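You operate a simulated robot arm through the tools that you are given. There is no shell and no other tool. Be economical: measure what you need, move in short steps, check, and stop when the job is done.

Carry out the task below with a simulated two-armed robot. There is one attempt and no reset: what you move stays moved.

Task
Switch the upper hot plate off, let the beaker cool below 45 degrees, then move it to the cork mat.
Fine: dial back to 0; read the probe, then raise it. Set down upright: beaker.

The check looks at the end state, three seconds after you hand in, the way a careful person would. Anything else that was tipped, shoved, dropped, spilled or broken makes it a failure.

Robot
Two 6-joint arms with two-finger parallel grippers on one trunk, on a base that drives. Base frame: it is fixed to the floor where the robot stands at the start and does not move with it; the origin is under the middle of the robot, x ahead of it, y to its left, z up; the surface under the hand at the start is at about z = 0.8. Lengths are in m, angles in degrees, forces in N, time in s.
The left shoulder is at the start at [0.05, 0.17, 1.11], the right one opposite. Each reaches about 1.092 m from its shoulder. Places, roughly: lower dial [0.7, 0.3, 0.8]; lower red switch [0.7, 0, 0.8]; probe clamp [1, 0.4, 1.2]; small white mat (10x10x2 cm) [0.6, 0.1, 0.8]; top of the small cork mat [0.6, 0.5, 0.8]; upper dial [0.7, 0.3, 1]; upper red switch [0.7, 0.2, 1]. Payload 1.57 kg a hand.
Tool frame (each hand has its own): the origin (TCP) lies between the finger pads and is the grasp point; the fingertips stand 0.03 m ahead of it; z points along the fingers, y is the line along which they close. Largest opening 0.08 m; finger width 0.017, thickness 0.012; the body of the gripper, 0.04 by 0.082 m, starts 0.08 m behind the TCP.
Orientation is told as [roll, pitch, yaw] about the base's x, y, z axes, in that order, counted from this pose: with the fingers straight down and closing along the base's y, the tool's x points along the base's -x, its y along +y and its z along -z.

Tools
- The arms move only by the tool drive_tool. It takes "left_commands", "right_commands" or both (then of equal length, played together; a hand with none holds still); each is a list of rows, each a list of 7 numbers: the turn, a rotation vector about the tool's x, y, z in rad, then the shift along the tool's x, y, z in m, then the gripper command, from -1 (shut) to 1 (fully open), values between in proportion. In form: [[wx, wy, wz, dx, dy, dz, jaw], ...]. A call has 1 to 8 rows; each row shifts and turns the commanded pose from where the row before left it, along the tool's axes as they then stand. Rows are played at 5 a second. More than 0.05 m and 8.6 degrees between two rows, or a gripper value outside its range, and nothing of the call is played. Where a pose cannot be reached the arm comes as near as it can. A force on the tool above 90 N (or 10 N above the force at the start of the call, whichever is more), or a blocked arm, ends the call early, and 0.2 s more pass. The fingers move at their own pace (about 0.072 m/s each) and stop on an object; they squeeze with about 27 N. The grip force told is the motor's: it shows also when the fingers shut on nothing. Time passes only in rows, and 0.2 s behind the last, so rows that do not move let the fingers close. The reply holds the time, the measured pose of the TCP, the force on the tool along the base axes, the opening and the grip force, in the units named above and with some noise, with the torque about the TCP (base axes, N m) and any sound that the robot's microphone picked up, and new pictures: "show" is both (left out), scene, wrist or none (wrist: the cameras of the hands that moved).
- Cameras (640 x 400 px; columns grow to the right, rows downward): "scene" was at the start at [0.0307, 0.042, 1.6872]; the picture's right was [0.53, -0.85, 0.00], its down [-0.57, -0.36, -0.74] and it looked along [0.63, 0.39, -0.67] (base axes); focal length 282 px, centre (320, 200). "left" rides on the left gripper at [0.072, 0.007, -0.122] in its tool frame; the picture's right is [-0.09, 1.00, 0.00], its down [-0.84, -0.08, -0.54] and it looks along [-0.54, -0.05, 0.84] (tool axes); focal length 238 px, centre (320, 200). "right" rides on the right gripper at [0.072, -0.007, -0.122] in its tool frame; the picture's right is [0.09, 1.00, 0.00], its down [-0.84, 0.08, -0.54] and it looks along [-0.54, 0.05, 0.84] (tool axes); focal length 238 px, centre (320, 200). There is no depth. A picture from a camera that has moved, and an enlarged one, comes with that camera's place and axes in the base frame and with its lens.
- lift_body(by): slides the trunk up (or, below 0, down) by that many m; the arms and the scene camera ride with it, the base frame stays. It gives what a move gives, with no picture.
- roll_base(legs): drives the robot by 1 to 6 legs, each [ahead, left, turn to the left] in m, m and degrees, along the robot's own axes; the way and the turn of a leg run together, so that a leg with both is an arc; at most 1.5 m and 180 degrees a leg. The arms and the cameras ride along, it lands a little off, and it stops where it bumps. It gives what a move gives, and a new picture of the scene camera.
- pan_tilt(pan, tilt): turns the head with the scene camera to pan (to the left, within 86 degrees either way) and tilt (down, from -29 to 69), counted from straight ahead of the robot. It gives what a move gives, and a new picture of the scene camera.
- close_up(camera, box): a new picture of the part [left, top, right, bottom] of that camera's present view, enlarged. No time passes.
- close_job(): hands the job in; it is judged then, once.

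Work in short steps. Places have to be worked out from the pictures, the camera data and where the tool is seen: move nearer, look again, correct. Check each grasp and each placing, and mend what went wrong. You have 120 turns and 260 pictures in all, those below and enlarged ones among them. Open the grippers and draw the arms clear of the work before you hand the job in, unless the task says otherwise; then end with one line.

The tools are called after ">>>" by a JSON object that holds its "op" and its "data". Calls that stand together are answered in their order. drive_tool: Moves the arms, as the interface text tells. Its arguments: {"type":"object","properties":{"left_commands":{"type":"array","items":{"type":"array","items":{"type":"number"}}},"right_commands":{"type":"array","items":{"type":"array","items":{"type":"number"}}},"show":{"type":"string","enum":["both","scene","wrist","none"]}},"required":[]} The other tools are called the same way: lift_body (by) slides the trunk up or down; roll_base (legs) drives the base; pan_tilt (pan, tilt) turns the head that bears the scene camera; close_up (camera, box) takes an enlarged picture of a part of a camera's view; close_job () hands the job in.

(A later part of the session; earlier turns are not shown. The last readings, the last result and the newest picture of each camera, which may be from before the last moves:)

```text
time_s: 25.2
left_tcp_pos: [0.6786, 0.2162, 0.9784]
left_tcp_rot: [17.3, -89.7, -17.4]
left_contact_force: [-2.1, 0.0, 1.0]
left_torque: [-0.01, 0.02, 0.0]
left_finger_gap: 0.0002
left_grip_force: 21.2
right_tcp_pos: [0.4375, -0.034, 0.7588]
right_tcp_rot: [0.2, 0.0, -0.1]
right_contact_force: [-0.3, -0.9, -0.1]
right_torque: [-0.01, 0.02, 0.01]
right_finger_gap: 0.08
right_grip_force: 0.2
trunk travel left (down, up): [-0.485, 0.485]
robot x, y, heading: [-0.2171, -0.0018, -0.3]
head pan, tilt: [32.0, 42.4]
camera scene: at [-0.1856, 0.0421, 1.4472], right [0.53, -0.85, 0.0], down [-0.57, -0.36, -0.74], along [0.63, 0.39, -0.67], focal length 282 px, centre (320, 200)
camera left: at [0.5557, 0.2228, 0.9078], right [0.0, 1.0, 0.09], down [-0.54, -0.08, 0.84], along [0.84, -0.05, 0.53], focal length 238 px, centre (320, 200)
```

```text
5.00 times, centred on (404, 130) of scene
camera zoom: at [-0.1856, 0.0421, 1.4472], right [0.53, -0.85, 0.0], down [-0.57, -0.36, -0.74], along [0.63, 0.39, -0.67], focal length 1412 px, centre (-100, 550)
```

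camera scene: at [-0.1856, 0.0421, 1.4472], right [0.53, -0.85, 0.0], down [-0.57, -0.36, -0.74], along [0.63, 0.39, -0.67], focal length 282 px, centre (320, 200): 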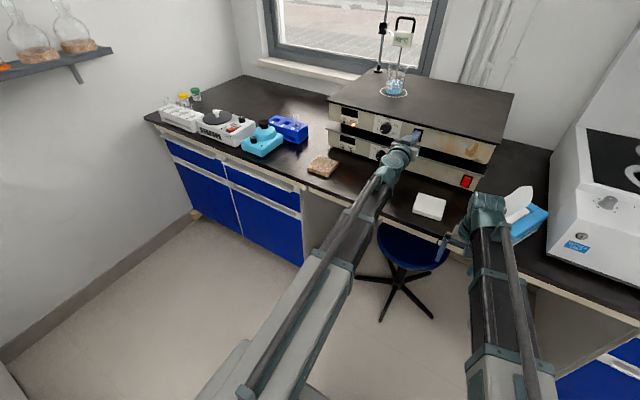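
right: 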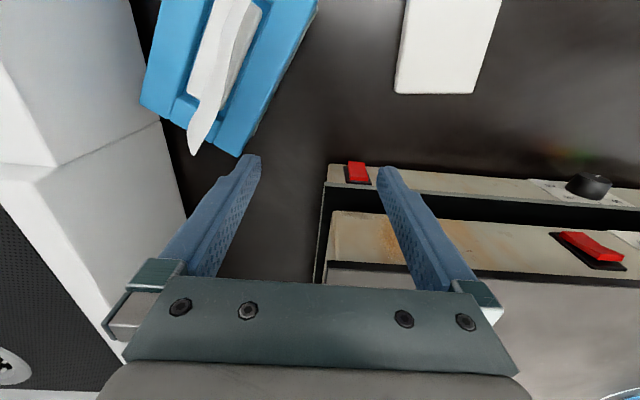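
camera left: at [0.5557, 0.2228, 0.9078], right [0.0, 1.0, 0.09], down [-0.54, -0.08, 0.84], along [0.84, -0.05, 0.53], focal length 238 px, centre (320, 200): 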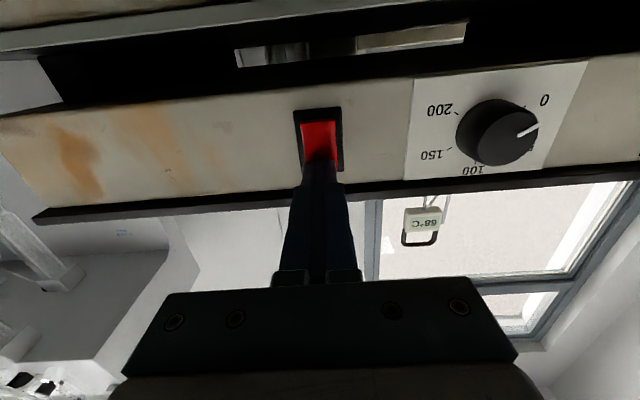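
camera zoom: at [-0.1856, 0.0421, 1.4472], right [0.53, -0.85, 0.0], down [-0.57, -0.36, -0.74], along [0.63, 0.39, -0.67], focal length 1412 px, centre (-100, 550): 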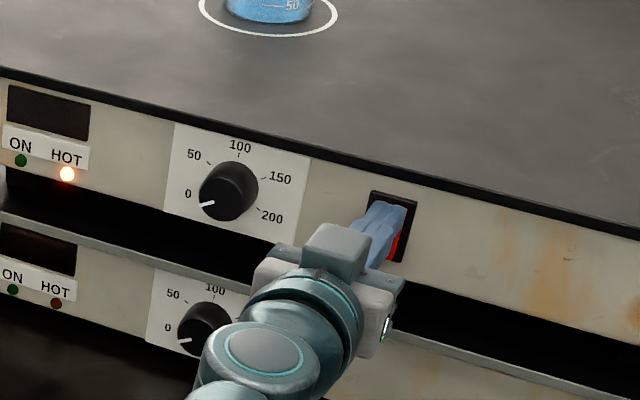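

The switch clicked off: display and ON lamp are dark, and the dial is at 0. Probe reads 68 °C and is falling. I'll retreat, raise the trunk back, and drive forward to reach the probe handle.

>>> {"op": "drive_tool", "data": {"left_commands": [[0, 0, 0, 0, 0, -0.04, -1], [0, 0, 0, 0, 0, -0.05, -1], [0, 0, 0, 0, 0.03, -0.04, -1], [0, 0, 0, 0, 0.04, 0, -1]], "show": "none"}}

>>> {"op": "lift_body", "data": {"by": 0.24}}

>>> {"op": "roll_base", "data": {"legs": [[0.15, 0, 0]]}}

>>> {"op": "drive_tool", "data": {"left_commands": [[0, 0, 0, 0, 0, 0, -1]], "show": "wrist"}}

>>> {"op": "close_up", "data": {"camera": "scene", "box": [320, 70, 448, 170]}}

```text
time_s: 26.2
left_tcp_pos: [0.551, 0.2872, 0.9783]
left_tcp_rot: [12.6, -89.5, -12.7]
left_contact_force: [0.5, -0.6, 0.2]
left_torque: [0.0, -0.01, 0.06]
left_finger_gap: 0.0
left_grip_force: 21.6
right_tcp_pos: [0.4379, -0.0323, 0.7585]
right_tcp_rot: [0.1, 0.0, -0.1]
right_contact_force: [-0.2, 0.5, 1.4]
right_torque: [-0.01, 0.01, -0.01]
right_finger_gap: 0.0801
right_grip_force: 0.2
trunk travel left (down, up): [-0.485, 0.485]
robot x, y, heading: [-0.2191, -0.0027, 0.3]
head pan, tilt: [32.0, 42.4]
```

```text
time_s: 28.7
left_tcp_pos: [0.5509, 0.2869, 1.2173]
left_tcp_rot: [13.3, -89.3, -13.6]
left_contact_force: [0.2, 0.6, 0.0]
left_torque: [-0.01, 0.01, -0.02]
left_finger_gap: 0.0003
left_grip_force: 21.4
right_tcp_pos: [0.4386, -0.0329, 0.9993]
right_tcp_rot: [0.1, 0.0, -0.1]
right_contact_force: [-0.4, -0.4, 0.0]
right_torque: [-0.04, -0.03, 0.0]
right_finger_gap: 0.0803
right_grip_force: 0.1
trunk travel left (down, up): [-0.725, 0.245]
robot x, y, heading: [-0.2124, -0.0039, -0.1]
head pan, tilt: [32.0, 42.4]
```

```text
time_s: 30.1
left_tcp_pos: [0.7005, 0.287, 1.2182]
left_tcp_rot: [12.2, -89.2, -12.4]
left_contact_force: [-0.2, 0.5, -0.4]
left_torque: [0.01, -0.03, 0.0]
left_finger_gap: 0.0
left_grip_force: 21.0
right_tcp_pos: [0.5883, -0.0341, 0.999]
right_tcp_rot: [0.1, 0.0, -0.1]
right_contact_force: [1.4, 0.3, 0.1]
right_torque: [-0.01, -0.03, -0.01]
right_finger_gap: 0.0799
right_grip_force: 0.1
trunk travel left (down, up): [-0.725, 0.245]
robot x, y, heading: [-0.0706, 0.0026, -0.1]
head pan, tilt: [32.0, 42.4]
camera scene: at [-0.0351, 0.0419, 1.6871], right [0.53, -0.85, 0.0], down [-0.57, -0.36, -0.74], along [0.63, 0.39, -0.67], focal length 282 px, centre (320, 200)
```

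scene: 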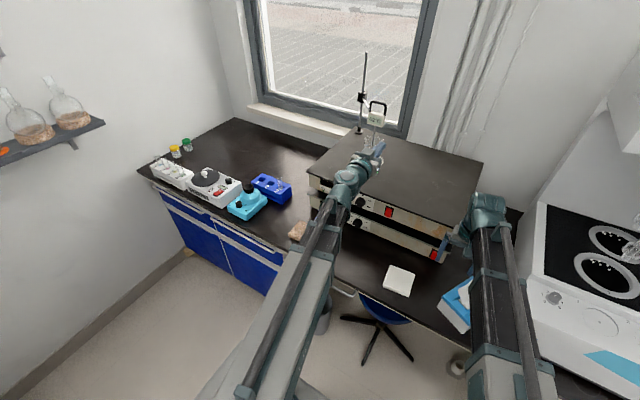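

```text
time_s: 30.5
left_tcp_pos: [0.6995, 0.2871, 1.2185]
left_tcp_rot: [11.7, -89.4, -11.9]
left_contact_force: [0.1, -0.1, 0.4]
left_torque: [-0.01, 0.01, 0.0]
left_finger_gap: 0.0
left_grip_force: 21.4
right_tcp_pos: [0.5876, -0.0353, 1.0007]
right_tcp_rot: [0.1, 0.0, -0.2]
right_contact_force: [0.8, -0.2, -0.3]
right_torque: [-0.02, 0.01, 0.0]
right_finger_gap: 0.08
right_grip_force: 0.2
trunk travel left (down, up): [-0.725, 0.245]
robot x, y, heading: [-0.0655, -0.0025, -0.0]
head pan, tilt: [32.0, 42.4]
camera left: at [0.5769, 0.2932, 1.1473], right [0.0, 1.0, 0.09], down [-0.53, -0.08, 0.84], along [0.85, -0.05, 0.53], focal length 238 px, centre (320, 200)
```

left: 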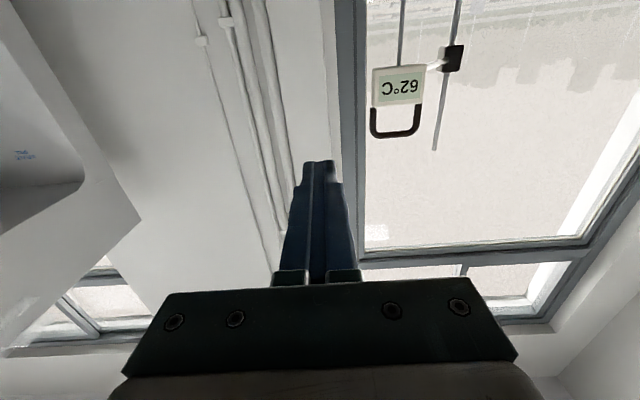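

```text
4.00 times, centred on (384, 120) of scene
camera zoom: at [-0.0363, 0.0419, 1.6871], right [0.53, -0.85, 0.0], down [-0.57, -0.36, -0.74], along [0.63, 0.39, -0.67], focal length 1130 px, centre (64, 520)
```

zoom: 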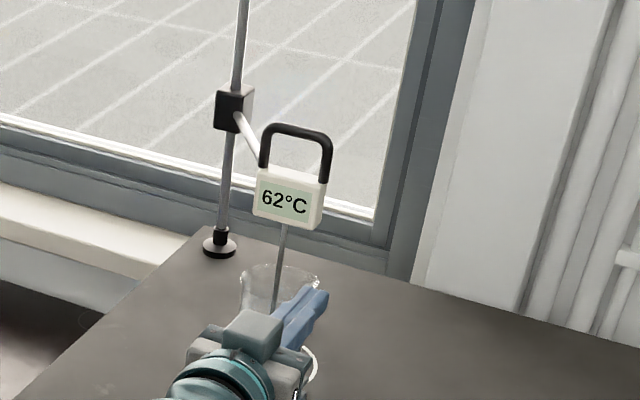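

Probe 62 °C. I triangulate the handle bar at [0.929, 0.392, 1.258], running along y. I'll line up behind it and roll the hand −90° so the fingers close vertically on the bar.

>>> {"op": "drive_tool", "data": {"left_commands": [[0, 0, 0, -0.013, 0.035, 0.02, -1], [0, 0, 0, -0.013, 0.035, 0.02, -1], [0, 0, 0, -0.013, 0.035, 0.02, -1], [0, 0, -0.143, 0, 0, 0, -0.2], [0, 0, -0.143, 0, 0, 0, -0.2], [0, 0, -0.143, 0, 0, 0, -0.2], [0, 0, -0.143, 0, 0, 0, -0.2], [0, 0, -0.143, 0, 0, 0, -0.2]], "show": "none"}}

>>> {"op": "drive_tool", "data": {"left_commands": [[0, 0, -0.143, 0, 0, 0, -0.2], [0, 0, -0.143, 0, 0, 0, -0.2], [0, 0, -0.143, 0, 0, 0, -0.2], [0, 0, -0.143, 0, 0, 0, -0.2], [0, 0, -0.143, 0, 0, 0, -0.2], [0, 0, -0.141, 0, 0, 0, -0.2]], "show": "both"}}

>>> {"op": "close_up", "data": {"camera": "scene", "box": [320, 70, 448, 170]}}

```text
time_s: 32.3
left_tcp_pos: [0.7621, 0.3916, 1.2178]
left_tcp_rot: [-89.4, -49.0, 89.3]
left_contact_force: [-0.6, -0.4, 0.4]
left_torque: [-0.01, 0.0, 0.01]
left_finger_gap: 0.032
left_grip_force: 0.0
left hand out of reach, approached as far as the arm can: row 1, 2, 3
right_tcp_pos: [0.5859, -0.0333, 1.0001]
right_tcp_rot: [0.1, -0.1, -0.1]
right_contact_force: [0.3, -0.1, -0.5]
right_torque: [0.0, 0.02, 0.02]
right_finger_gap: 0.0804
right_grip_force: 0.0
trunk travel left (down, up): [-0.725, 0.245]
robot x, y, heading: [-0.0718, 0.0005, 0.2]
head pan, tilt: [32.0, 42.4]
```

```text
time_s: 33.7
left_tcp_pos: [0.7599, 0.3916, 1.2173]
left_tcp_rot: [-89.6, 0.0, 89.8]
left_contact_force: [-0.2, 0.2, 0.3]
left_torque: [0.01, -0.01, 0.0]
left_finger_gap: 0.032
left_grip_force: 0.0
right_tcp_pos: [0.5872, -0.0331, 1.0014]
right_tcp_rot: [0.1, 0.0, -0.1]
right_contact_force: [0.6, 0.4, 0.0]
right_torque: [0.0, -0.03, 0.02]
right_finger_gap: 0.0801
right_grip_force: 0.0
trunk travel left (down, up): [-0.725, 0.245]
robot x, y, heading: [-0.0688, -0.0001, -0.1]
head pan, tilt: [32.0, 42.4]
camera scene: at [-0.0366, 0.0418, 1.6872], right [0.53, -0.85, 0.0], down [-0.57, -0.36, -0.74], along [0.63, 0.39, -0.67], focal length 282 px, centre (320, 200)
camera left: at [0.638, 0.319, 1.213], right [-0.01, 0.09, -1.0], down [-0.54, 0.84, 0.08], along [0.84, 0.54, 0.04], focal length 238 px, centre (320, 200)
```

scene: 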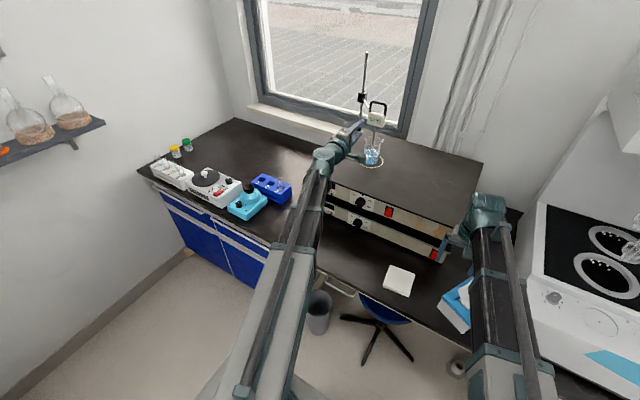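
left: 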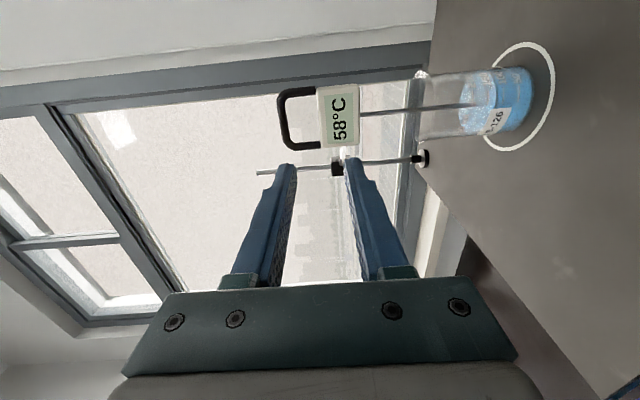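

```text
4.00 times, centred on (384, 120) of scene
camera zoom: at [-0.0366, 0.0418, 1.6872], right [0.53, -0.85, 0.0], down [-0.57, -0.36, -0.74], along [0.63, 0.39, -0.67], focal length 1130 px, centre (64, 520)
```

zoom: 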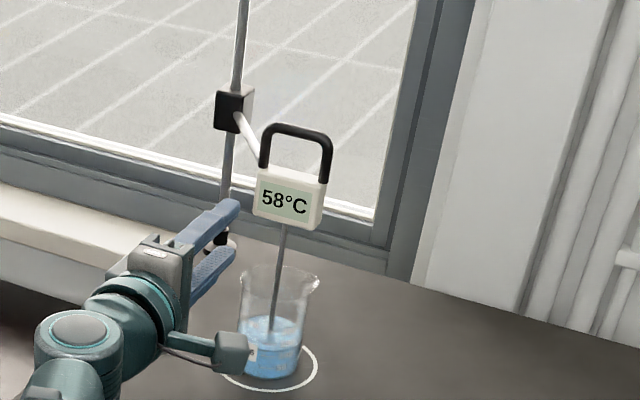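

Geometry is consistent: bar at z≈1.258, y≈0.39. The hand is 0.04 too low, so I'll lift the trunk 0.041 and advance 0.09, then look.

>>> {"op": "lift_body", "data": {"by": 0.041}}

>>> {"op": "drive_tool", "data": {"left_commands": [[0, 0, 0, 0, 0, 0.03, -0.1], [0, 0, 0, 0, 0, 0.03, -0.1], [0, 0, 0, 0, 0, 0.03, -0.1]], "show": "wrist"}}

>>> {"op": "close_up", "data": {"camera": "scene", "box": [320, 70, 448, 170]}}

```text
time_s: 34.5
left_tcp_pos: [0.7608, 0.3921, 1.2597]
left_tcp_rot: [-89.5, -0.1, 89.8]
left_contact_force: [-0.4, 0.7, 0.0]
left_torque: [-0.02, -0.01, 0.02]
left_finger_gap: 0.0319
left_grip_force: 0.0
right_tcp_pos: [0.5884, -0.0331, 1.0405]
right_tcp_rot: [0.1, 0.0, -0.1]
right_contact_force: [0.8, 0.0, -0.5]
right_torque: [0.0, 0.0, 0.02]
right_finger_gap: 0.0801
right_grip_force: 0.0
trunk travel left (down, up): [-0.766, 0.204]
robot x, y, heading: [-0.0667, -0.0007, -0.1]
head pan, tilt: [32.0, 42.4]
```

```text
time_s: 35.3
left_tcp_pos: [0.8519, 0.3916, 1.259]
left_tcp_rot: [-89.5, -0.2, 89.8]
left_contact_force: [-0.5, 0.2, -0.7]
left_torque: [-0.02, 0.02, 0.0]
left_finger_gap: 0.0361
left_grip_force: 0.1
right_tcp_pos: [0.5885, -0.0338, 1.0412]
right_tcp_rot: [0.1, 0.0, -0.1]
right_contact_force: [0.0, -0.5, -0.1]
right_torque: [-0.02, 0.0, -0.01]
right_finger_gap: 0.0801
right_grip_force: 0.0
trunk travel left (down, up): [-0.766, 0.204]
robot x, y, heading: [-0.0653, -0.0024, -0.1]
head pan, tilt: [32.0, 42.4]
camera left: at [0.7289, 0.3197, 1.2534], right [-0.01, 0.09, -1.0], down [-0.54, 0.84, 0.08], along [0.84, 0.54, 0.05], focal length 238 px, centre (320, 200)
```

left: 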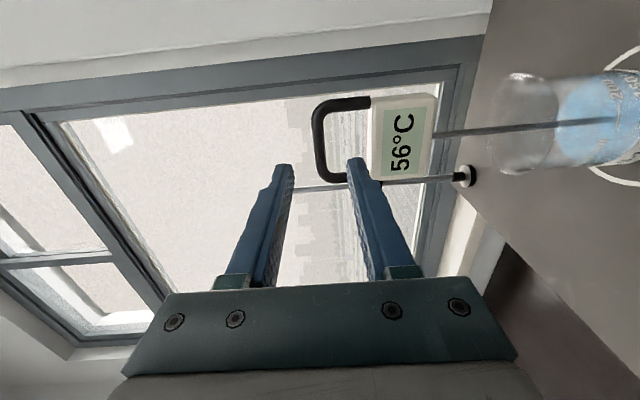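

```text
4.00 times, centred on (384, 120) of scene
camera zoom: at [-0.0359, 0.042, 1.7281], right [0.53, -0.85, 0.0], down [-0.57, -0.36, -0.74], along [0.63, 0.39, -0.67], focal length 1130 px, centre (64, 520)
```

zoom: 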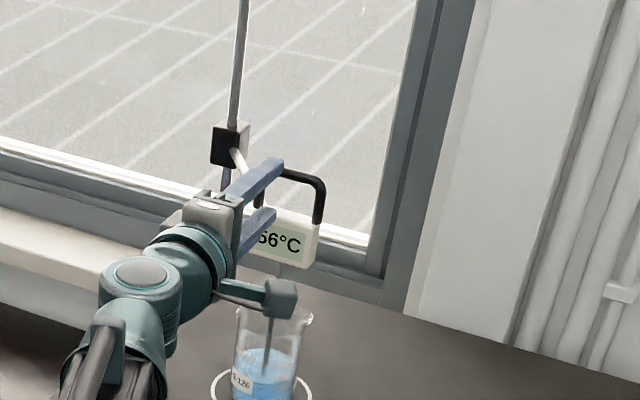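

The bar sits centred between the fingers. I'll advance 0.06 and grip the handle, holding while the beaker cools.

>>> {"op": "drive_tool", "data": {"left_commands": [[0, 0, 0, 0, 0, 0.03, -0.1], [0, 0, 0, 0, 0, 0.02, -0.1], [0, 0, 0, 0, 0, 0.012, -0.1], [0, 0, 0, 0, 0, 0, -1], [0, 0, 0, 0, 0, 0, -1], [0, 0, 0, 0, 0, 0, -1]], "show": "wrist"}}

>>> {"op": "close_up", "data": {"camera": "scene", "box": [320, 70, 448, 170]}}

```text
time_s: 36.7
left_tcp_pos: [0.9123, 0.3891, 1.2587]
left_tcp_rot: [-89.6, -0.1, 89.8]
left_contact_force: [2.0, 0.0, -2.5]
left_torque: [0.5, 0.01, 0.12]
left_finger_gap: 0.0095
left_grip_force: 28.1
right_tcp_pos: [0.5866, -0.0333, 1.0403]
right_tcp_rot: [0.1, 0.0, 0.0]
right_contact_force: [0.4, 0.5, 0.0]
right_torque: [0.06, -0.02, 0.01]
right_finger_gap: 0.08
right_grip_force: 0.0
trunk travel left (down, up): [-0.766, 0.204]
robot x, y, heading: [-0.0651, 0.003, -0.2]
head pan, tilt: [32.0, 42.4]
camera left: at [0.7902, 0.3167, 1.2532], right [-0.01, 0.1, -1.0], down [-0.54, 0.84, 0.08], along [0.84, 0.54, 0.05], focal length 238 px, centre (320, 200)
```

left: 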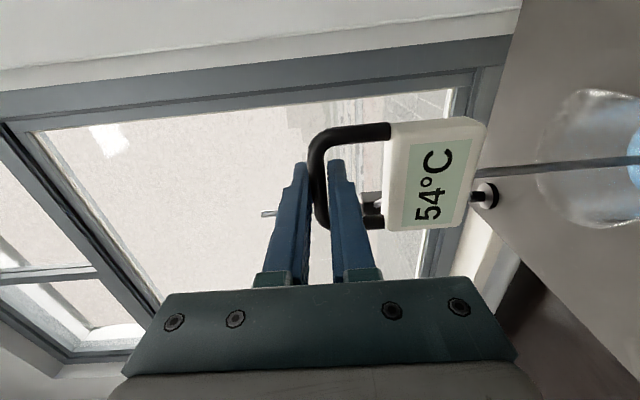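

```text
4.00 times, centred on (384, 120) of scene
camera zoom: at [-0.0359, 0.042, 1.7281], right [0.53, -0.85, 0.0], down [-0.57, -0.36, -0.74], along [0.63, 0.39, -0.67], focal length 1130 px, centre (64, 520)
```

zoom: 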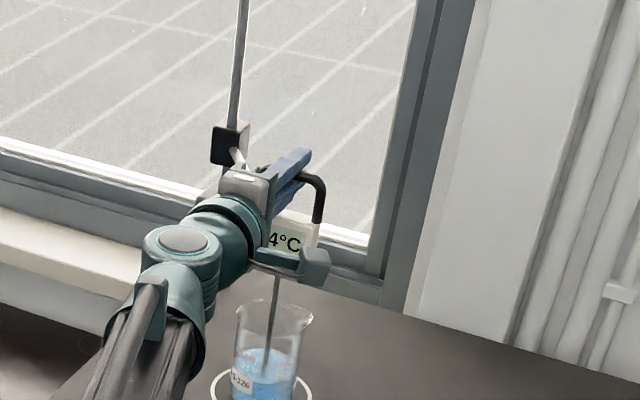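

Handle gripped (gap 0.0095). The probe reads 54 °C, so I'll wait with idle rows.

>>> {"op": "drive_tool", "data": {"left_commands": [[0, 0, 0, 0, 0, 0, -1], [0, 0, 0, 0, 0, 0, -1], [0, 0, 0, 0, 0, 0, -1], [0, 0, 0, 0, 0, 0, -1], [0, 0, 0, 0, 0, 0, -1], [0, 0, 0, 0, 0, 0, -1], [0, 0, 0, 0, 0, 0, -1], [0, 0, 0, 0, 0, 0, -1]], "show": "none"}}

>>> {"op": "drive_tool", "data": {"left_commands": [[0, 0, 0, 0, 0, 0, -1], [0, 0, 0, 0, 0, 0, -1], [0, 0, 0, 0, 0, 0, -1], [0, 0, 0, 0, 0, 0, -1], [0, 0, 0, 0, 0, 0, -1], [0, 0, 0, 0, 0, 0, -1], [0, 0, 0, 0, 0, 0, -1], [0, 0, 0, 0, 0, 0, -1]], "show": "none"}}

>>> {"op": "drive_tool", "data": {"left_commands": [[0, 0, 0, 0, 0, 0, -1], [0, 0, 0, 0, 0, 0, -1], [0, 0, 0, 0, 0, 0, -1], [0, 0, 0, 0, 0, 0, -1], [0, 0, 0, 0, 0, 0, -1], [0, 0, 0, 0, 0, 0, -1], [0, 0, 0, 0, 0, 0, -1], [0, 0, 0, 0, 0, 0, -1]], "show": "none"}}

>>> {"op": "drive_tool", "data": {"left_commands": [[0, 0, 0, 0, 0, 0, -1], [0, 0, 0, 0, 0, 0, -1], [0, 0, 0, 0, 0, 0, -1], [0, 0, 0, 0, 0, 0, -1], [0, 0, 0, 0, 0, 0, -1], [0, 0, 0, 0, 0, 0, -1], [0, 0, 0, 0, 0, 0, -1], [0, 0, 0, 0, 0, 0, -1]], "show": "wrist"}}

```text
time_s: 38.5
left_tcp_pos: [0.9129, 0.389, 1.2589]
left_tcp_rot: [-89.6, -0.2, 89.8]
left_contact_force: [1.7, 1.2, -2.0]
left_torque: [0.49, -0.01, 0.0]
left_finger_gap: 0.0097
left_grip_force: 28.0
right_tcp_pos: [0.5879, -0.0332, 1.0408]
right_tcp_rot: [0.2, 0.1, -0.1]
right_contact_force: [0.1, 0.7, -0.4]
right_torque: [0.0, -0.03, 0.02]
right_finger_gap: 0.0803
right_grip_force: 0.0
trunk travel left (down, up): [-0.766, 0.204]
robot x, y, heading: [-0.0652, 0.004, -0.1]
head pan, tilt: [32.0, 42.4]
```

```text
time_s: 40.3
left_tcp_pos: [0.9125, 0.389, 1.2584]
left_tcp_rot: [-89.6, -0.2, 89.8]
left_contact_force: [2.3, 1.6, -2.5]
left_torque: [0.47, 0.04, -0.01]
left_finger_gap: 0.0096
left_grip_force: 27.8
right_tcp_pos: [0.5878, -0.0338, 1.0409]
right_tcp_rot: [0.1, 0.0, -0.1]
right_contact_force: [0.3, 0.1, -0.8]
right_torque: [0.02, 0.01, 0.01]
right_finger_gap: 0.0798
right_grip_force: 0.0
trunk travel left (down, up): [-0.766, 0.204]
robot x, y, heading: [-0.0688, -0.0017, -0.1]
head pan, tilt: [32.0, 42.4]
```

```text
time_s: 42.1
left_tcp_pos: [0.9137, 0.3892, 1.2595]
left_tcp_rot: [-89.6, -0.3, 89.8]
left_contact_force: [2.7, 0.4, -2.6]
left_torque: [0.51, 0.0, -0.03]
left_finger_gap: 0.0097
left_grip_force: 27.9
right_tcp_pos: [0.5862, -0.0345, 1.0403]
right_tcp_rot: [0.1, 0.0, -0.1]
right_contact_force: [-0.9, 0.0, -0.4]
right_torque: [0.0, 0.01, 0.0]
right_finger_gap: 0.08
right_grip_force: 0.0
trunk travel left (down, up): [-0.766, 0.204]
robot x, y, heading: [-0.0698, -0.0019, -0.2]
head pan, tilt: [32.0, 42.4]
```

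```text
time_s: 43.9
left_tcp_pos: [0.912, 0.3887, 1.2593]
left_tcp_rot: [-89.6, -0.2, 89.8]
left_contact_force: [1.8, 1.0, -2.6]
left_torque: [0.48, 0.02, -0.01]
left_finger_gap: 0.0098
left_grip_force: 27.7
right_tcp_pos: [0.5871, -0.0348, 1.0402]
right_tcp_rot: [0.0, 0.0, -0.1]
right_contact_force: [-0.4, 0.7, -0.6]
right_torque: [0.01, 0.04, 0.03]
right_finger_gap: 0.0799
right_grip_force: 0.1
trunk travel left (down, up): [-0.766, 0.204]
robot x, y, heading: [-0.0671, 0.0003, 0.0]
head pan, tilt: [32.0, 42.4]
camera left: at [0.7901, 0.3167, 1.2533], right [-0.01, 0.09, -1.0], down [-0.54, 0.84, 0.08], along [0.84, 0.54, 0.05], focal length 238 px, centre (320, 200)
```

left: 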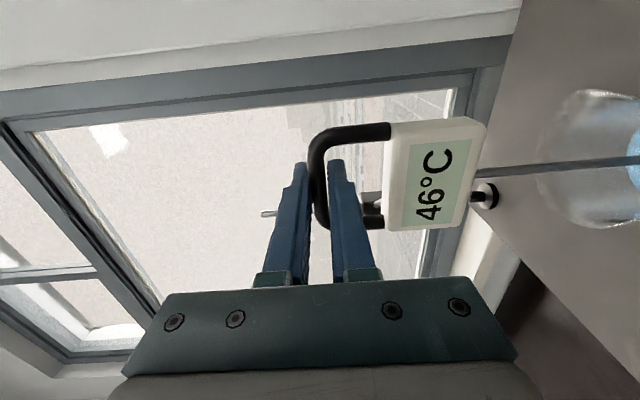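

46 °C now. I'll wait a few more seconds to get clearly below 45.

>>> {"op": "drive_tool", "data": {"left_commands": [[0, 0, 0, 0, 0, 0, -1], [0, 0, 0, 0, 0, 0, -1], [0, 0, 0, 0, 0, 0, -1], [0, 0, 0, 0, 0, 0, -1], [0, 0, 0, 0, 0, 0, -1], [0, 0, 0, 0, 0, 0, -1], [0, 0, 0, 0, 0, 0, -1], [0, 0, 0, 0, 0, 0, -1]], "show": "none"}}

>>> {"op": "drive_tool", "data": {"left_commands": [[0, 0, 0, 0, 0, 0, -1], [0, 0, 0, 0, 0, 0, -1], [0, 0, 0, 0, 0, 0, -1], [0, 0, 0, 0, 0, 0, -1], [0, 0, 0, 0, 0, 0, -1], [0, 0, 0, 0, 0, 0, -1], [0, 0, 0, 0, 0, 0, -1], [0, 0, 0, 0, 0, 0, -1]], "show": "none"}}

>>> {"op": "drive_tool", "data": {"left_commands": [[0, 0, 0, 0, 0, 0, -1], [0, 0, 0, 0, 0, 0, -1], [0, 0, 0, 0, 0, 0, -1], [0, 0, 0, 0, 0, 0, -1], [0, 0, 0, 0, 0, 0, -1], [0, 0, 0, 0, 0, 0, -1], [0, 0, 0, 0, 0, 0, -1], [0, 0, 0, 0, 0, 0, -1]], "show": "wrist"}}

```text
time_s: 45.7
left_tcp_pos: [0.9122, 0.3879, 1.2588]
left_tcp_rot: [-89.7, -0.1, 89.7]
left_contact_force: [1.5, 0.5, -2.4]
left_torque: [0.49, 0.02, 0.0]
left_finger_gap: 0.0095
left_grip_force: 27.8
right_tcp_pos: [0.5864, -0.0347, 1.0412]
right_tcp_rot: [0.2, 0.0, -0.2]
right_contact_force: [-0.2, -0.3, 0.5]
right_torque: [0.01, 0.01, -0.02]
right_finger_gap: 0.0801
right_grip_force: 0.0
trunk travel left (down, up): [-0.766, 0.204]
robot x, y, heading: [-0.067, -0.0007, -0.2]
head pan, tilt: [32.0, 42.4]
```

```text
time_s: 47.5
left_tcp_pos: [0.9125, 0.3871, 1.2593]
left_tcp_rot: [-89.7, -0.2, 89.8]
left_contact_force: [1.7, 0.7, -2.1]
left_torque: [0.44, -0.01, 0.01]
left_finger_gap: 0.0098
left_grip_force: 28.1
right_tcp_pos: [0.5882, -0.0345, 1.0407]
right_tcp_rot: [0.2, -0.1, -0.1]
right_contact_force: [-1.0, 0.5, 0.7]
right_torque: [-0.02, 0.01, -0.03]
right_finger_gap: 0.08
right_grip_force: 0.1
trunk travel left (down, up): [-0.766, 0.204]
robot x, y, heading: [-0.0638, -0.0027, -0.1]
head pan, tilt: [32.0, 42.4]
```

```text
time_s: 49.3
left_tcp_pos: [0.912, 0.388, 1.2585]
left_tcp_rot: [-89.6, -0.2, 89.8]
left_contact_force: [1.8, 0.8, -2.5]
left_torque: [0.46, -0.06, 0.01]
left_finger_gap: 0.0098
left_grip_force: 27.8
right_tcp_pos: [0.5878, -0.0333, 1.041]
right_tcp_rot: [0.1, 0.0, -0.2]
right_contact_force: [0.0, -0.3, 0.5]
right_torque: [-0.02, 0.0, -0.01]
right_finger_gap: 0.0801
right_grip_force: 0.1
trunk travel left (down, up): [-0.766, 0.204]
robot x, y, heading: [-0.0667, 0.0004, 0.1]
head pan, tilt: [32.0, 42.4]
camera left: at [0.7901, 0.3167, 1.2533], right [-0.01, 0.09, -1.0], down [-0.54, 0.84, 0.08], along [0.84, 0.54, 0.05], focal length 238 px, centre (320, 200)
```

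left: 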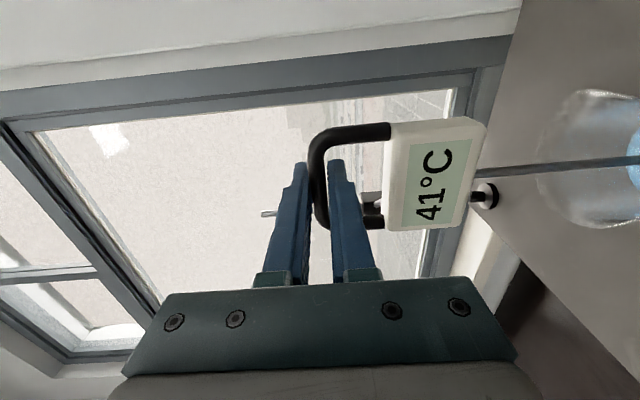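

The probe reads 41 °C, below 45. I'll raise it with the trunk, first by 0.05 and check.

>>> {"op": "lift_body", "data": {"by": 0.05}}

>>> {"op": "close_up", "data": {"camera": "scene", "box": [300, 70, 460, 195]}}

```text
time_s: 50.2
left_tcp_pos: [0.9124, 0.3891, 1.3081]
left_tcp_rot: [-89.6, -0.1, 89.7]
left_contact_force: [3.0, 2.2, 2.0]
left_torque: [0.47, 0.03, -0.27]
left_finger_gap: 0.0097
left_grip_force: 27.7
right_tcp_pos: [0.5878, -0.0338, 1.0905]
right_tcp_rot: [0.1, 0.1, -0.1]
right_contact_force: [0.3, -0.3, 0.7]
right_torque: [-0.04, -0.04, 0.01]
right_finger_gap: 0.08
right_grip_force: 0.0
trunk travel left (down, up): [-0.816, 0.154]
robot x, y, heading: [-0.0674, -0.0028, 0.0]
head pan, tilt: [32.0, 42.4]
```

```text
3.20 times, centred on (380, 132) of scene
camera zoom: at [-0.0364, 0.0418, 1.7784], right [0.53, -0.85, 0.0], down [-0.57, -0.36, -0.74], along [0.63, 0.39, -0.67], focal length 904 px, centre (128, 416)
```

zoom: 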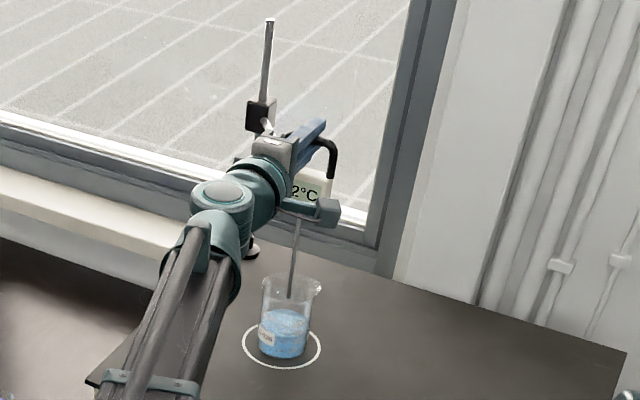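

The clamp slides freely and the probe rises with it. Another 0.09 m.

>>> {"op": "lift_body", "data": {"by": 0.09}}

>>> {"op": "close_up", "data": {"camera": "scene", "box": [300, 70, 460, 195]}}

```text
time_s: 51.5
left_tcp_pos: [0.9152, 0.3895, 1.3938]
left_tcp_rot: [-89.4, -0.2, 89.7]
left_contact_force: [-26.5, -8.3, -67.5]
left_torque: [0.26, 0.29, -0.47]
left_finger_gap: 0.0206
left_grip_force: 33.9
right_tcp_pos: [0.59, -0.0327, 1.1779]
right_tcp_rot: [0.0, 0.1, -0.1]
right_contact_force: [0.5, -0.2, 0.4]
right_torque: [-0.01, 0.05, 0.01]
right_finger_gap: 0.0802
right_grip_force: 0.1
trunk travel left (down, up): [-0.906, 0.064]
robot x, y, heading: [-0.0681, 0.0015, -0.0]
head pan, tilt: [32.0, 42.4]
```

```text
3.20 times, centred on (380, 132) of scene
camera zoom: at [-0.0313, 0.0444, 1.8671], right [0.53, -0.85, 0.0], down [-0.57, -0.36, -0.74], along [0.62, 0.39, -0.68], focal length 904 px, centre (128, 416)
```

zoom: 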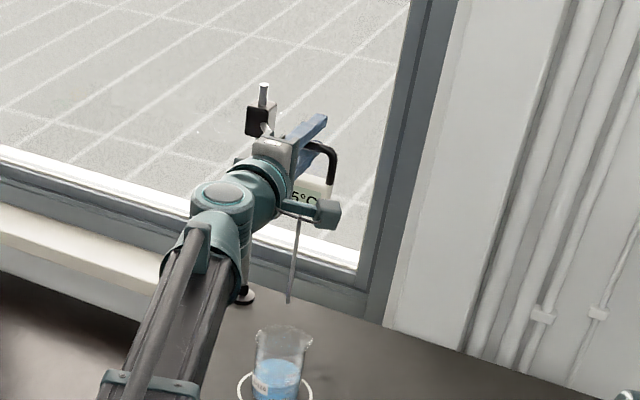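

The clamp hit its top stop (67 N), and the probe is now well clear of the beaker. I'll ease the trunk down 0.012 right away.

>>> {"op": "lift_body", "data": {"by": -0.012}}

>>> {"op": "drive_tool", "data": {"left_commands": [[0, 0, 0, 0, 0, 0, -1]], "show": "both"}}

```text
time_s: 52.1
left_tcp_pos: [0.9139, 0.3891, 1.3884]
left_tcp_rot: [-89.6, 0.1, 90.0]
left_contact_force: [4.4, 0.4, 1.8]
left_torque: [0.43, 0.03, 0.12]
left_finger_gap: 0.0095
left_grip_force: 27.9
right_tcp_pos: [0.5882, -0.0338, 1.1694]
right_tcp_rot: [0.0, -0.1, -0.2]
right_contact_force: [-1.4, 0.3, 0.4]
right_torque: [-0.02, -0.01, 0.02]
right_finger_gap: 0.08
right_grip_force: 0.2
trunk travel left (down, up): [-0.894, 0.076]
robot x, y, heading: [-0.0637, -0.0038, -0.1]
head pan, tilt: [32.0, 42.4]
```

```text
time_s: 52.5
left_tcp_pos: [0.9152, 0.3893, 1.3864]
left_tcp_rot: [-89.6, 0.0, 89.9]
left_contact_force: [11.3, 1.6, 2.1]
left_torque: [0.46, -0.07, 0.7]
left_finger_gap: 0.0097
left_grip_force: 27.4
right_tcp_pos: [0.5885, -0.0327, 1.1683]
right_tcp_rot: [0.1, 0.1, -0.2]
right_contact_force: [-0.1, -0.1, -0.2]
right_torque: [-0.03, -0.02, -0.02]
right_finger_gap: 0.0799
right_grip_force: 0.2
trunk travel left (down, up): [-0.894, 0.076]
robot x, y, heading: [-0.0674, 0.0018, -0.3]
head pan, tilt: [32.0, 42.4]
camera scene: at [-0.0342, 0.0421, 1.8563], right [0.53, -0.85, 0.0], down [-0.57, -0.36, -0.74], along [0.63, 0.39, -0.67], focal length 282 px, centre (320, 200)
camera left: at [0.7924, 0.3173, 1.3809], right [-0.01, 0.09, -1.0], down [-0.54, 0.84, 0.08], along [0.84, 0.54, 0.04], focal length 238 px, centre (320, 200)
```

scene: 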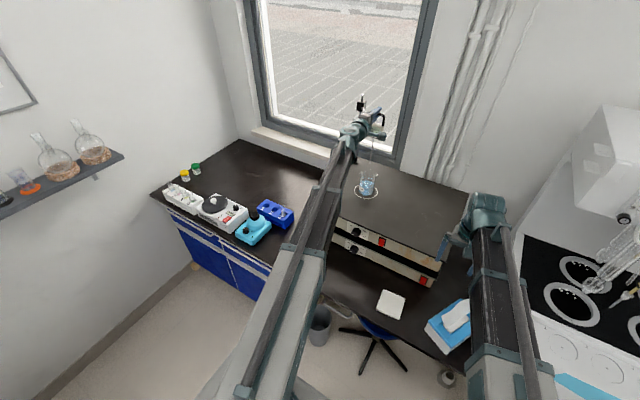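
left: 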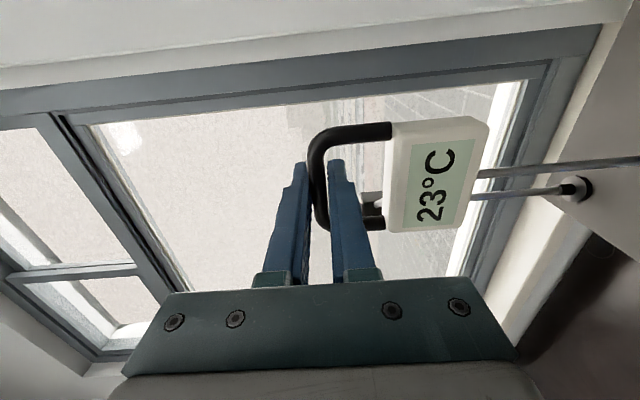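

Forces are back to normal and the probe reads 23 °C in air. I'll release gently and see whether it holds its height.

>>> {"op": "drive_tool", "data": {"left_commands": [[0, 0, 0, 0, 0, 0, -0.7], [0, 0, 0, 0, 0, 0, -0.5], [0, 0, 0, 0, 0, 0, -0.2], [0, 0, 0, 0, 0, 0, -0.1]], "show": "wrist"}}

```text
time_s: 53.5
left_tcp_pos: [0.9123, 0.3888, 1.3868]
left_tcp_rot: [-89.6, -0.1, 89.8]
left_contact_force: [0.1, -0.5, -0.4]
left_torque: [-0.05, -0.03, 0.03]
left_finger_gap: 0.0361
left_grip_force: 0.1
right_tcp_pos: [0.5871, -0.0343, 1.1703]
right_tcp_rot: [0.1, 0.0, -0.1]
right_contact_force: [0.2, 0.0, -0.3]
right_torque: [-0.01, 0.02, -0.02]
right_finger_gap: 0.0802
right_grip_force: 0.0
trunk travel left (down, up): [-0.894, 0.076]
robot x, y, heading: [-0.0659, -0.0058, -0.1]
head pan, tilt: [32.0, 42.4]
camera left: at [0.7895, 0.3166, 1.3817], right [-0.01, 0.09, -1.0], down [-0.54, 0.84, 0.08], along [0.84, 0.54, 0.05], focal length 238 px, centre (320, 200)
```

left: 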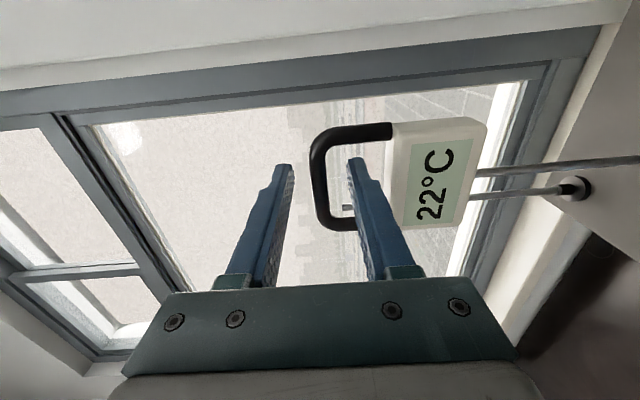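

The probe stays up on its own. I'll withdraw straight back, roll the hand level again, and pitch to 45° for a side-down grasp of the beaker clear of the probe tip.

>>> {"op": "drive_tool", "data": {"left_commands": [[0, 0, 0, 0, 0, -0.04, -0.1], [0, 0, 0, 0, 0, -0.05, -0.1], [0, 0, 0, 0, 0, -0.05, 0], [0, 0, 0, 0, 0, -0.05, 0], [0, 0, 0.143, 0, 0, 0, 1], [0, 0, 0.143, 0, 0, 0, 1], [0, 0, 0.143, 0, 0, 0, 1], [0, 0, 0.143, 0, 0, 0, 1]], "show": "none"}}

>>> {"op": "drive_tool", "data": {"left_commands": [[0, 0, 0.143, 0, 0, 0, 1], [0, 0, 0.143, 0, 0, 0, 1], [0, 0, 0.143, 0, 0, 0, 1], [0, 0, 0.143, 0, 0, 0, 1], [0, 0, 0.143, 0, 0, 0, 1], [0, 0, 0.143, 0, 0, 0, 1], [0, 0, 0.141, 0, 0, 0, 1], [0, 0.14, 0, 0, 0, 0, 1]], "show": "none"}}

>>> {"op": "drive_tool", "data": {"left_commands": [[0, 0.14, 0, 0, 0, 0, 1], [0, 0.14, 0, 0, 0, 0, 1], [0, 0.14, 0, 0, 0, 0, 1], [0, 0.14, 0, 0, 0, 0, 1], [0, 0.085, 0, 0, 0, 0, 1]], "show": "both"}}

```text
time_s: 55.3
left_tcp_pos: [0.7225, 0.3889, 1.3878]
left_tcp_rot: [-89.6, -33.0, 89.6]
left_contact_force: [0.5, -0.1, -0.2]
left_torque: [0.0, -0.03, -0.01]
left_finger_gap: 0.0799
left_grip_force: 0.0
right_tcp_pos: [0.5864, -0.0334, 1.1688]
right_tcp_rot: [0.1, 0.0, -0.2]
right_contact_force: [-0.6, 0.5, -0.9]
right_torque: [0.01, 0.01, -0.01]
right_finger_gap: 0.0798
right_grip_force: 0.0
trunk travel left (down, up): [-0.894, 0.076]
robot x, y, heading: [-0.0709, -0.0002, -0.0]
head pan, tilt: [32.0, 42.4]
```

```text
time_s: 57.1
left_tcp_pos: [0.7222, 0.3895, 1.3568]
left_tcp_rot: [1.0, -81.8, -1.3]
left_contact_force: [0.6, -1.1, -0.7]
left_torque: [-0.01, -0.03, 0.0]
left_finger_gap: 0.0798
left_grip_force: 0.1
left hand out of reach, approached as far as the arm can: row 8
right_tcp_pos: [0.5868, -0.0327, 1.1688]
right_tcp_rot: [0.1, 0.0, -0.2]
right_contact_force: [0.0, 0.1, -0.3]
right_torque: [0.0, -0.01, -0.01]
right_finger_gap: 0.08
right_grip_force: 0.0
trunk travel left (down, up): [-0.894, 0.076]
robot x, y, heading: [-0.0679, 0.002, -0.3]
head pan, tilt: [32.0, 42.4]
```

```text
time_s: 58.3
left_tcp_pos: [0.723, 0.3899, 1.2332]
left_tcp_rot: [0.2, -44.6, -0.2]
left_contact_force: [0.3, 0.6, 0.0]
left_torque: [0.0, -0.02, 0.0]
left_finger_gap: 0.0801
left_grip_force: 0.0
left hand out of reach, approached as far as the arm can: row 1, 2, 3, 4, 5
right_tcp_pos: [0.5873, -0.0343, 1.1689]
right_tcp_rot: [0.0, 0.0, -0.1]
right_contact_force: [0.3, -0.2, 0.3]
right_torque: [-0.03, 0.02, -0.01]
right_finger_gap: 0.0802
right_grip_force: 0.1
trunk travel left (down, up): [-0.894, 0.076]
robot x, y, heading: [-0.0657, 0.0004, -0.3]
head pan, tilt: [32.0, 42.4]
camera scene: at [-0.0363, 0.0419, 1.8562], right [0.53, -0.85, 0.0], down [-0.57, -0.36, -0.74], along [0.63, 0.39, -0.67], focal length 282 px, centre (320, 200)
camera left: at [0.5853, 0.396, 1.2688], right [0.07, 1.0, 0.07], down [0.22, -0.08, 0.97], along [0.97, -0.05, -0.22], focal length 238 px, centre (320, 200)
```

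scene: 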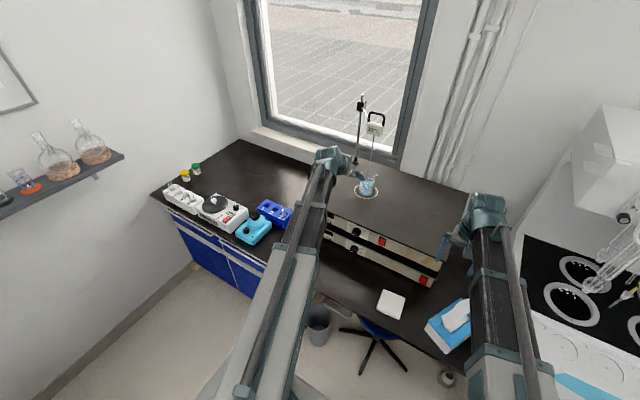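
left: 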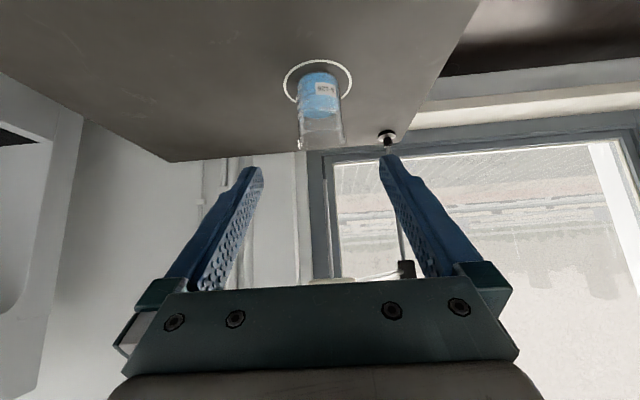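

The vertical position is set by the trunk only, since the wrist height is fixed relative to it. The hand is pitched −45° now. I'll measure the beaker from both cameras.

>>> {"op": "close_up", "data": {"camera": "scene", "box": [320, 100, 416, 220]}}

>>> {"op": "close_up", "data": {"camera": "left", "box": [260, 50, 388, 162]}}

```text
3.33 times, centred on (368, 160) of scene
camera zoom: at [-0.0363, 0.0419, 1.8562], right [0.53, -0.85, 0.0], down [-0.57, -0.36, -0.74], along [0.63, 0.39, -0.67], focal length 942 px, centre (160, 333)
```

zoom: 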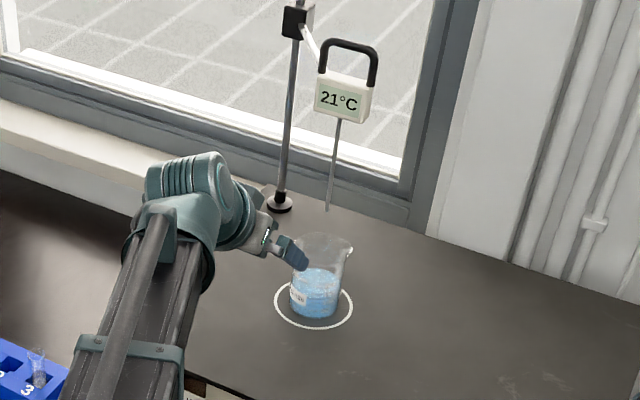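

```text
3.57 times, centred on (324, 106) of left
camera zoom: at [0.5853, 0.396, 1.2688], right [0.07, 1.0, 0.07], down [0.22, -0.08, 0.97], along [0.97, -0.05, -0.22], focal length 851 px, centre (306, 536)
```

zoom: 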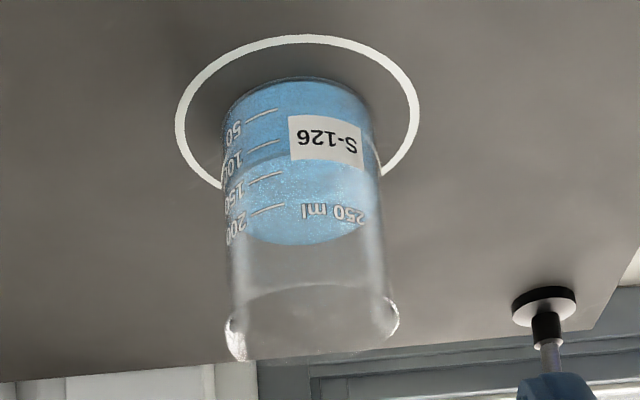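

The beaker is at about [0.912, 0.389], diameter ~0.067, rim at z≈1.10, plate at 1.005. The probe tip is at z≈1.166, well clear. I'll lower the trunk to bring TCP z to ~1.055 and approach partway.

>>> {"op": "lift_body", "data": {"by": -0.175}}

>>> {"op": "drive_tool", "data": {"left_commands": [[0, 0, 0, -0.0356, 0, 0.0351, 1], [0, 0, 0, -0.0214, 0, 0.021, 1]], "show": "both"}}

>>> {"op": "close_up", "data": {"camera": "left", "box": [224, 60, 416, 180]}}

>>> {"op": "close_up", "data": {"camera": "scene", "box": [310, 80, 438, 180]}}

```text
time_s: 60.2
left_tcp_pos: [0.7226, 0.3895, 1.0573]
left_tcp_rot: [0.2, -44.7, -0.3]
left_contact_force: [-0.2, 0.8, 0.1]
left_torque: [-0.01, -0.04, 0.02]
left_finger_gap: 0.0802
left_grip_force: 0.0
right_tcp_pos: [0.5866, -0.0336, 0.9943]
right_tcp_rot: [0.2, 0.0, -0.1]
right_contact_force: [-0.4, 0.4, -0.5]
right_torque: [-0.01, 0.02, 0.01]
right_finger_gap: 0.0801
right_grip_force: 0.1
trunk travel left (down, up): [-0.719, 0.251]
robot x, y, heading: [-0.0661, 0.001, -0.5]
head pan, tilt: [32.0, 42.4]
```

```text
time_s: 60.9
left_tcp_pos: [0.8026, 0.3915, 1.057]
left_tcp_rot: [0.2, -44.5, -0.3]
left_contact_force: [-0.2, -0.8, -1.0]
left_torque: [0.0, 0.01, -0.03]
left_finger_gap: 0.08
left_grip_force: 0.0
right_tcp_pos: [0.5865, -0.0331, 0.9929]
right_tcp_rot: [0.1, 0.0, -0.1]
right_contact_force: [-0.1, 0.1, -0.5]
right_torque: [-0.04, -0.08, -0.02]
right_finger_gap: 0.0799
right_grip_force: 0.0
trunk travel left (down, up): [-0.719, 0.251]
robot x, y, heading: [-0.0682, 0.0013, -0.1]
head pan, tilt: [32.0, 42.4]
camera scene: at [-0.0363, 0.0419, 1.6812], right [0.53, -0.85, 0.0], down [-0.57, -0.36, -0.74], along [0.63, 0.39, -0.67], focal length 282 px, centre (320, 200)
camera left: at [0.6653, 0.3984, 1.0937], right [0.07, 1.0, 0.07], down [0.22, -0.08, 0.97], along [0.97, -0.05, -0.22], focal length 238 px, centre (320, 200)
```

scene: 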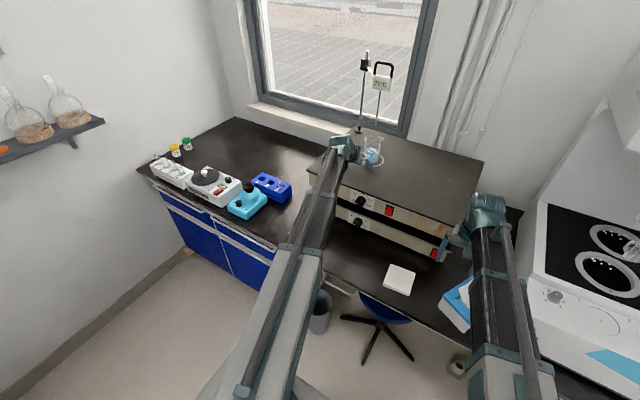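
left: 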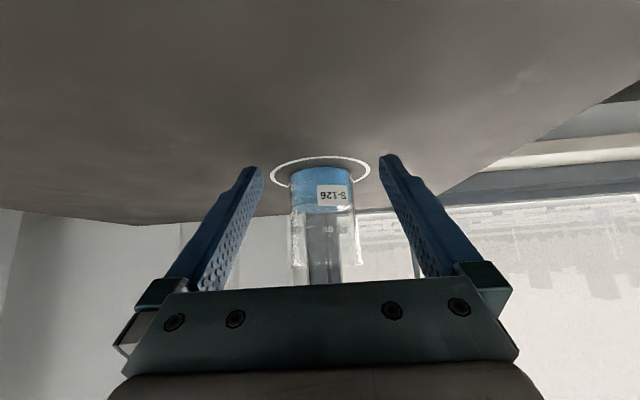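

```text
3.33 times, centred on (320, 120) of left
camera zoom: at [0.6653, 0.3984, 1.0937], right [0.07, 1.0, 0.07], down [0.22, -0.08, 0.97], along [0.97, -0.05, -0.22], focal length 794 px, centre (320, 467)
```

zoom: 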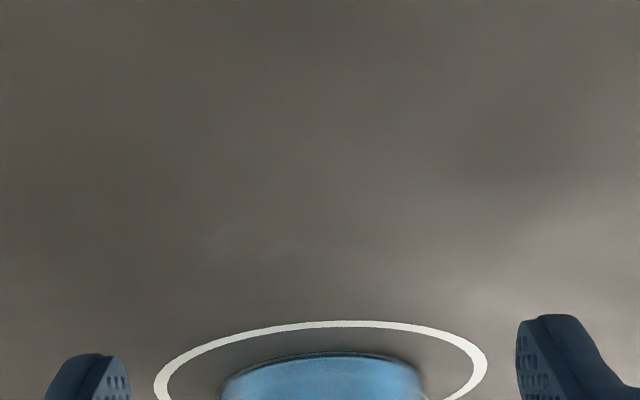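

```text
4.00 times, centred on (374, 130) of scene
camera zoom: at [-0.0363, 0.0419, 1.6812], right [0.53, -0.85, 0.0], down [-0.57, -0.36, -0.74], along [0.63, 0.39, -0.67], focal length 1130 px, centre (104, 480)
```

zoom: 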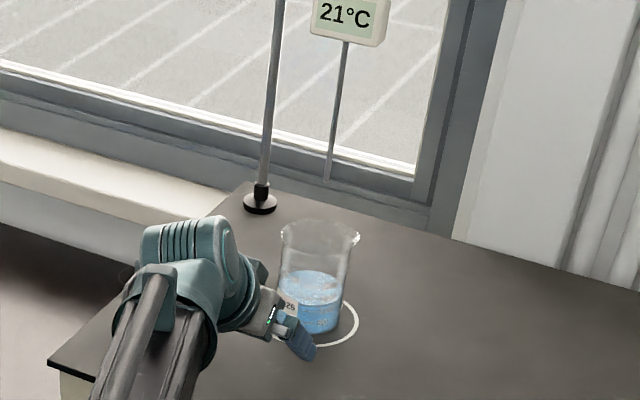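

The beaker is centred within 2 mm between the fingers. I'll advance the remaining 0.11 m with the fingers open.

>>> {"op": "drive_tool", "data": {"left_commands": [[0, 0, 0, -0.0178, -0.002, 0.0175, 1], [0, 0, 0, -0.0178, 0, 0.0175, 1], [0, 0, 0, -0.0178, 0, 0.0175, 1], [0, 0, 0, -0.0142, 0, 0.014, 1], [0, 0, 0, -0.0107, 0, 0.0105, 1]], "show": "both"}}

>>> {"op": "close_up", "data": {"camera": "scene", "box": [310, 80, 438, 180]}}

```text
time_s: 62.0
left_tcp_pos: [0.9115, 0.3867, 1.0572]
left_tcp_rot: [0.1, -44.8, -0.4]
left_contact_force: [-0.7, -0.3, 0.1]
left_torque: [-0.01, -0.01, 0.04]
left_finger_gap: 0.0798
left_grip_force: 0.0
right_tcp_pos: [0.5864, -0.0339, 0.9936]
right_tcp_rot: [0.1, 0.0, -0.2]
right_contact_force: [-0.4, -1.5, -0.1]
right_torque: [0.03, -0.01, -0.01]
right_finger_gap: 0.08
right_grip_force: 0.0
trunk travel left (down, up): [-0.719, 0.251]
robot x, y, heading: [-0.0691, 0.003, -0.1]
head pan, tilt: [32.0, 42.4]
camera scene: at [-0.0363, 0.0419, 1.6811], right [0.53, -0.85, 0.0], down [-0.57, -0.36, -0.74], along [0.63, 0.39, -0.67], focal length 282 px, centre (320, 200)
camera left: at [0.7743, 0.3935, 1.0938], right [0.07, 1.0, 0.07], down [0.21, -0.08, 0.97], along [0.97, -0.05, -0.22], focal length 238 px, centre (320, 200)
```

scene: 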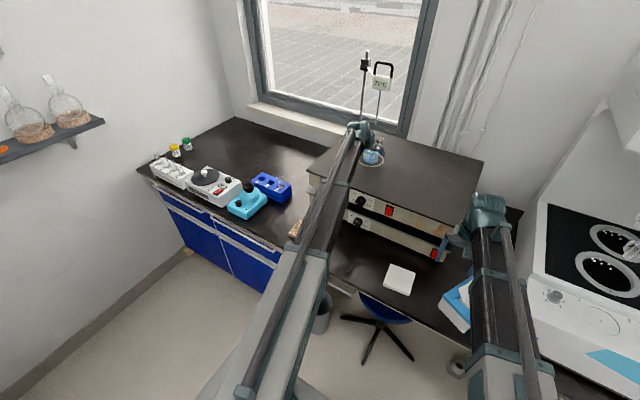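
left: 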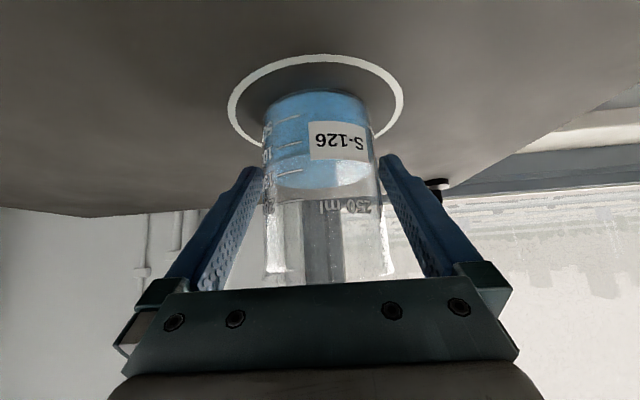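

```text
4.00 times, centred on (374, 130) of scene
camera zoom: at [-0.0363, 0.0419, 1.6811], right [0.53, -0.85, 0.0], down [-0.57, -0.36, -0.74], along [0.63, 0.39, -0.67], focal length 1130 px, centre (104, 480)
```

zoom: 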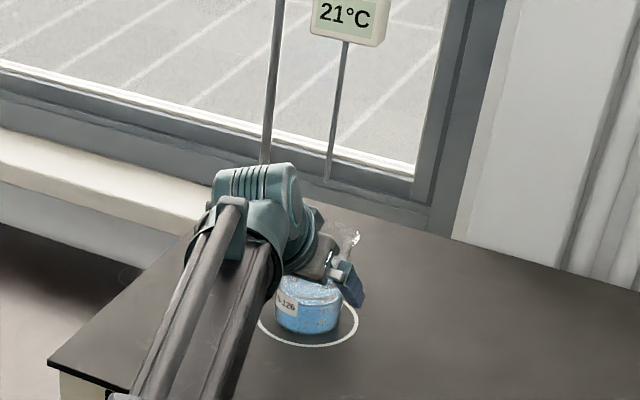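

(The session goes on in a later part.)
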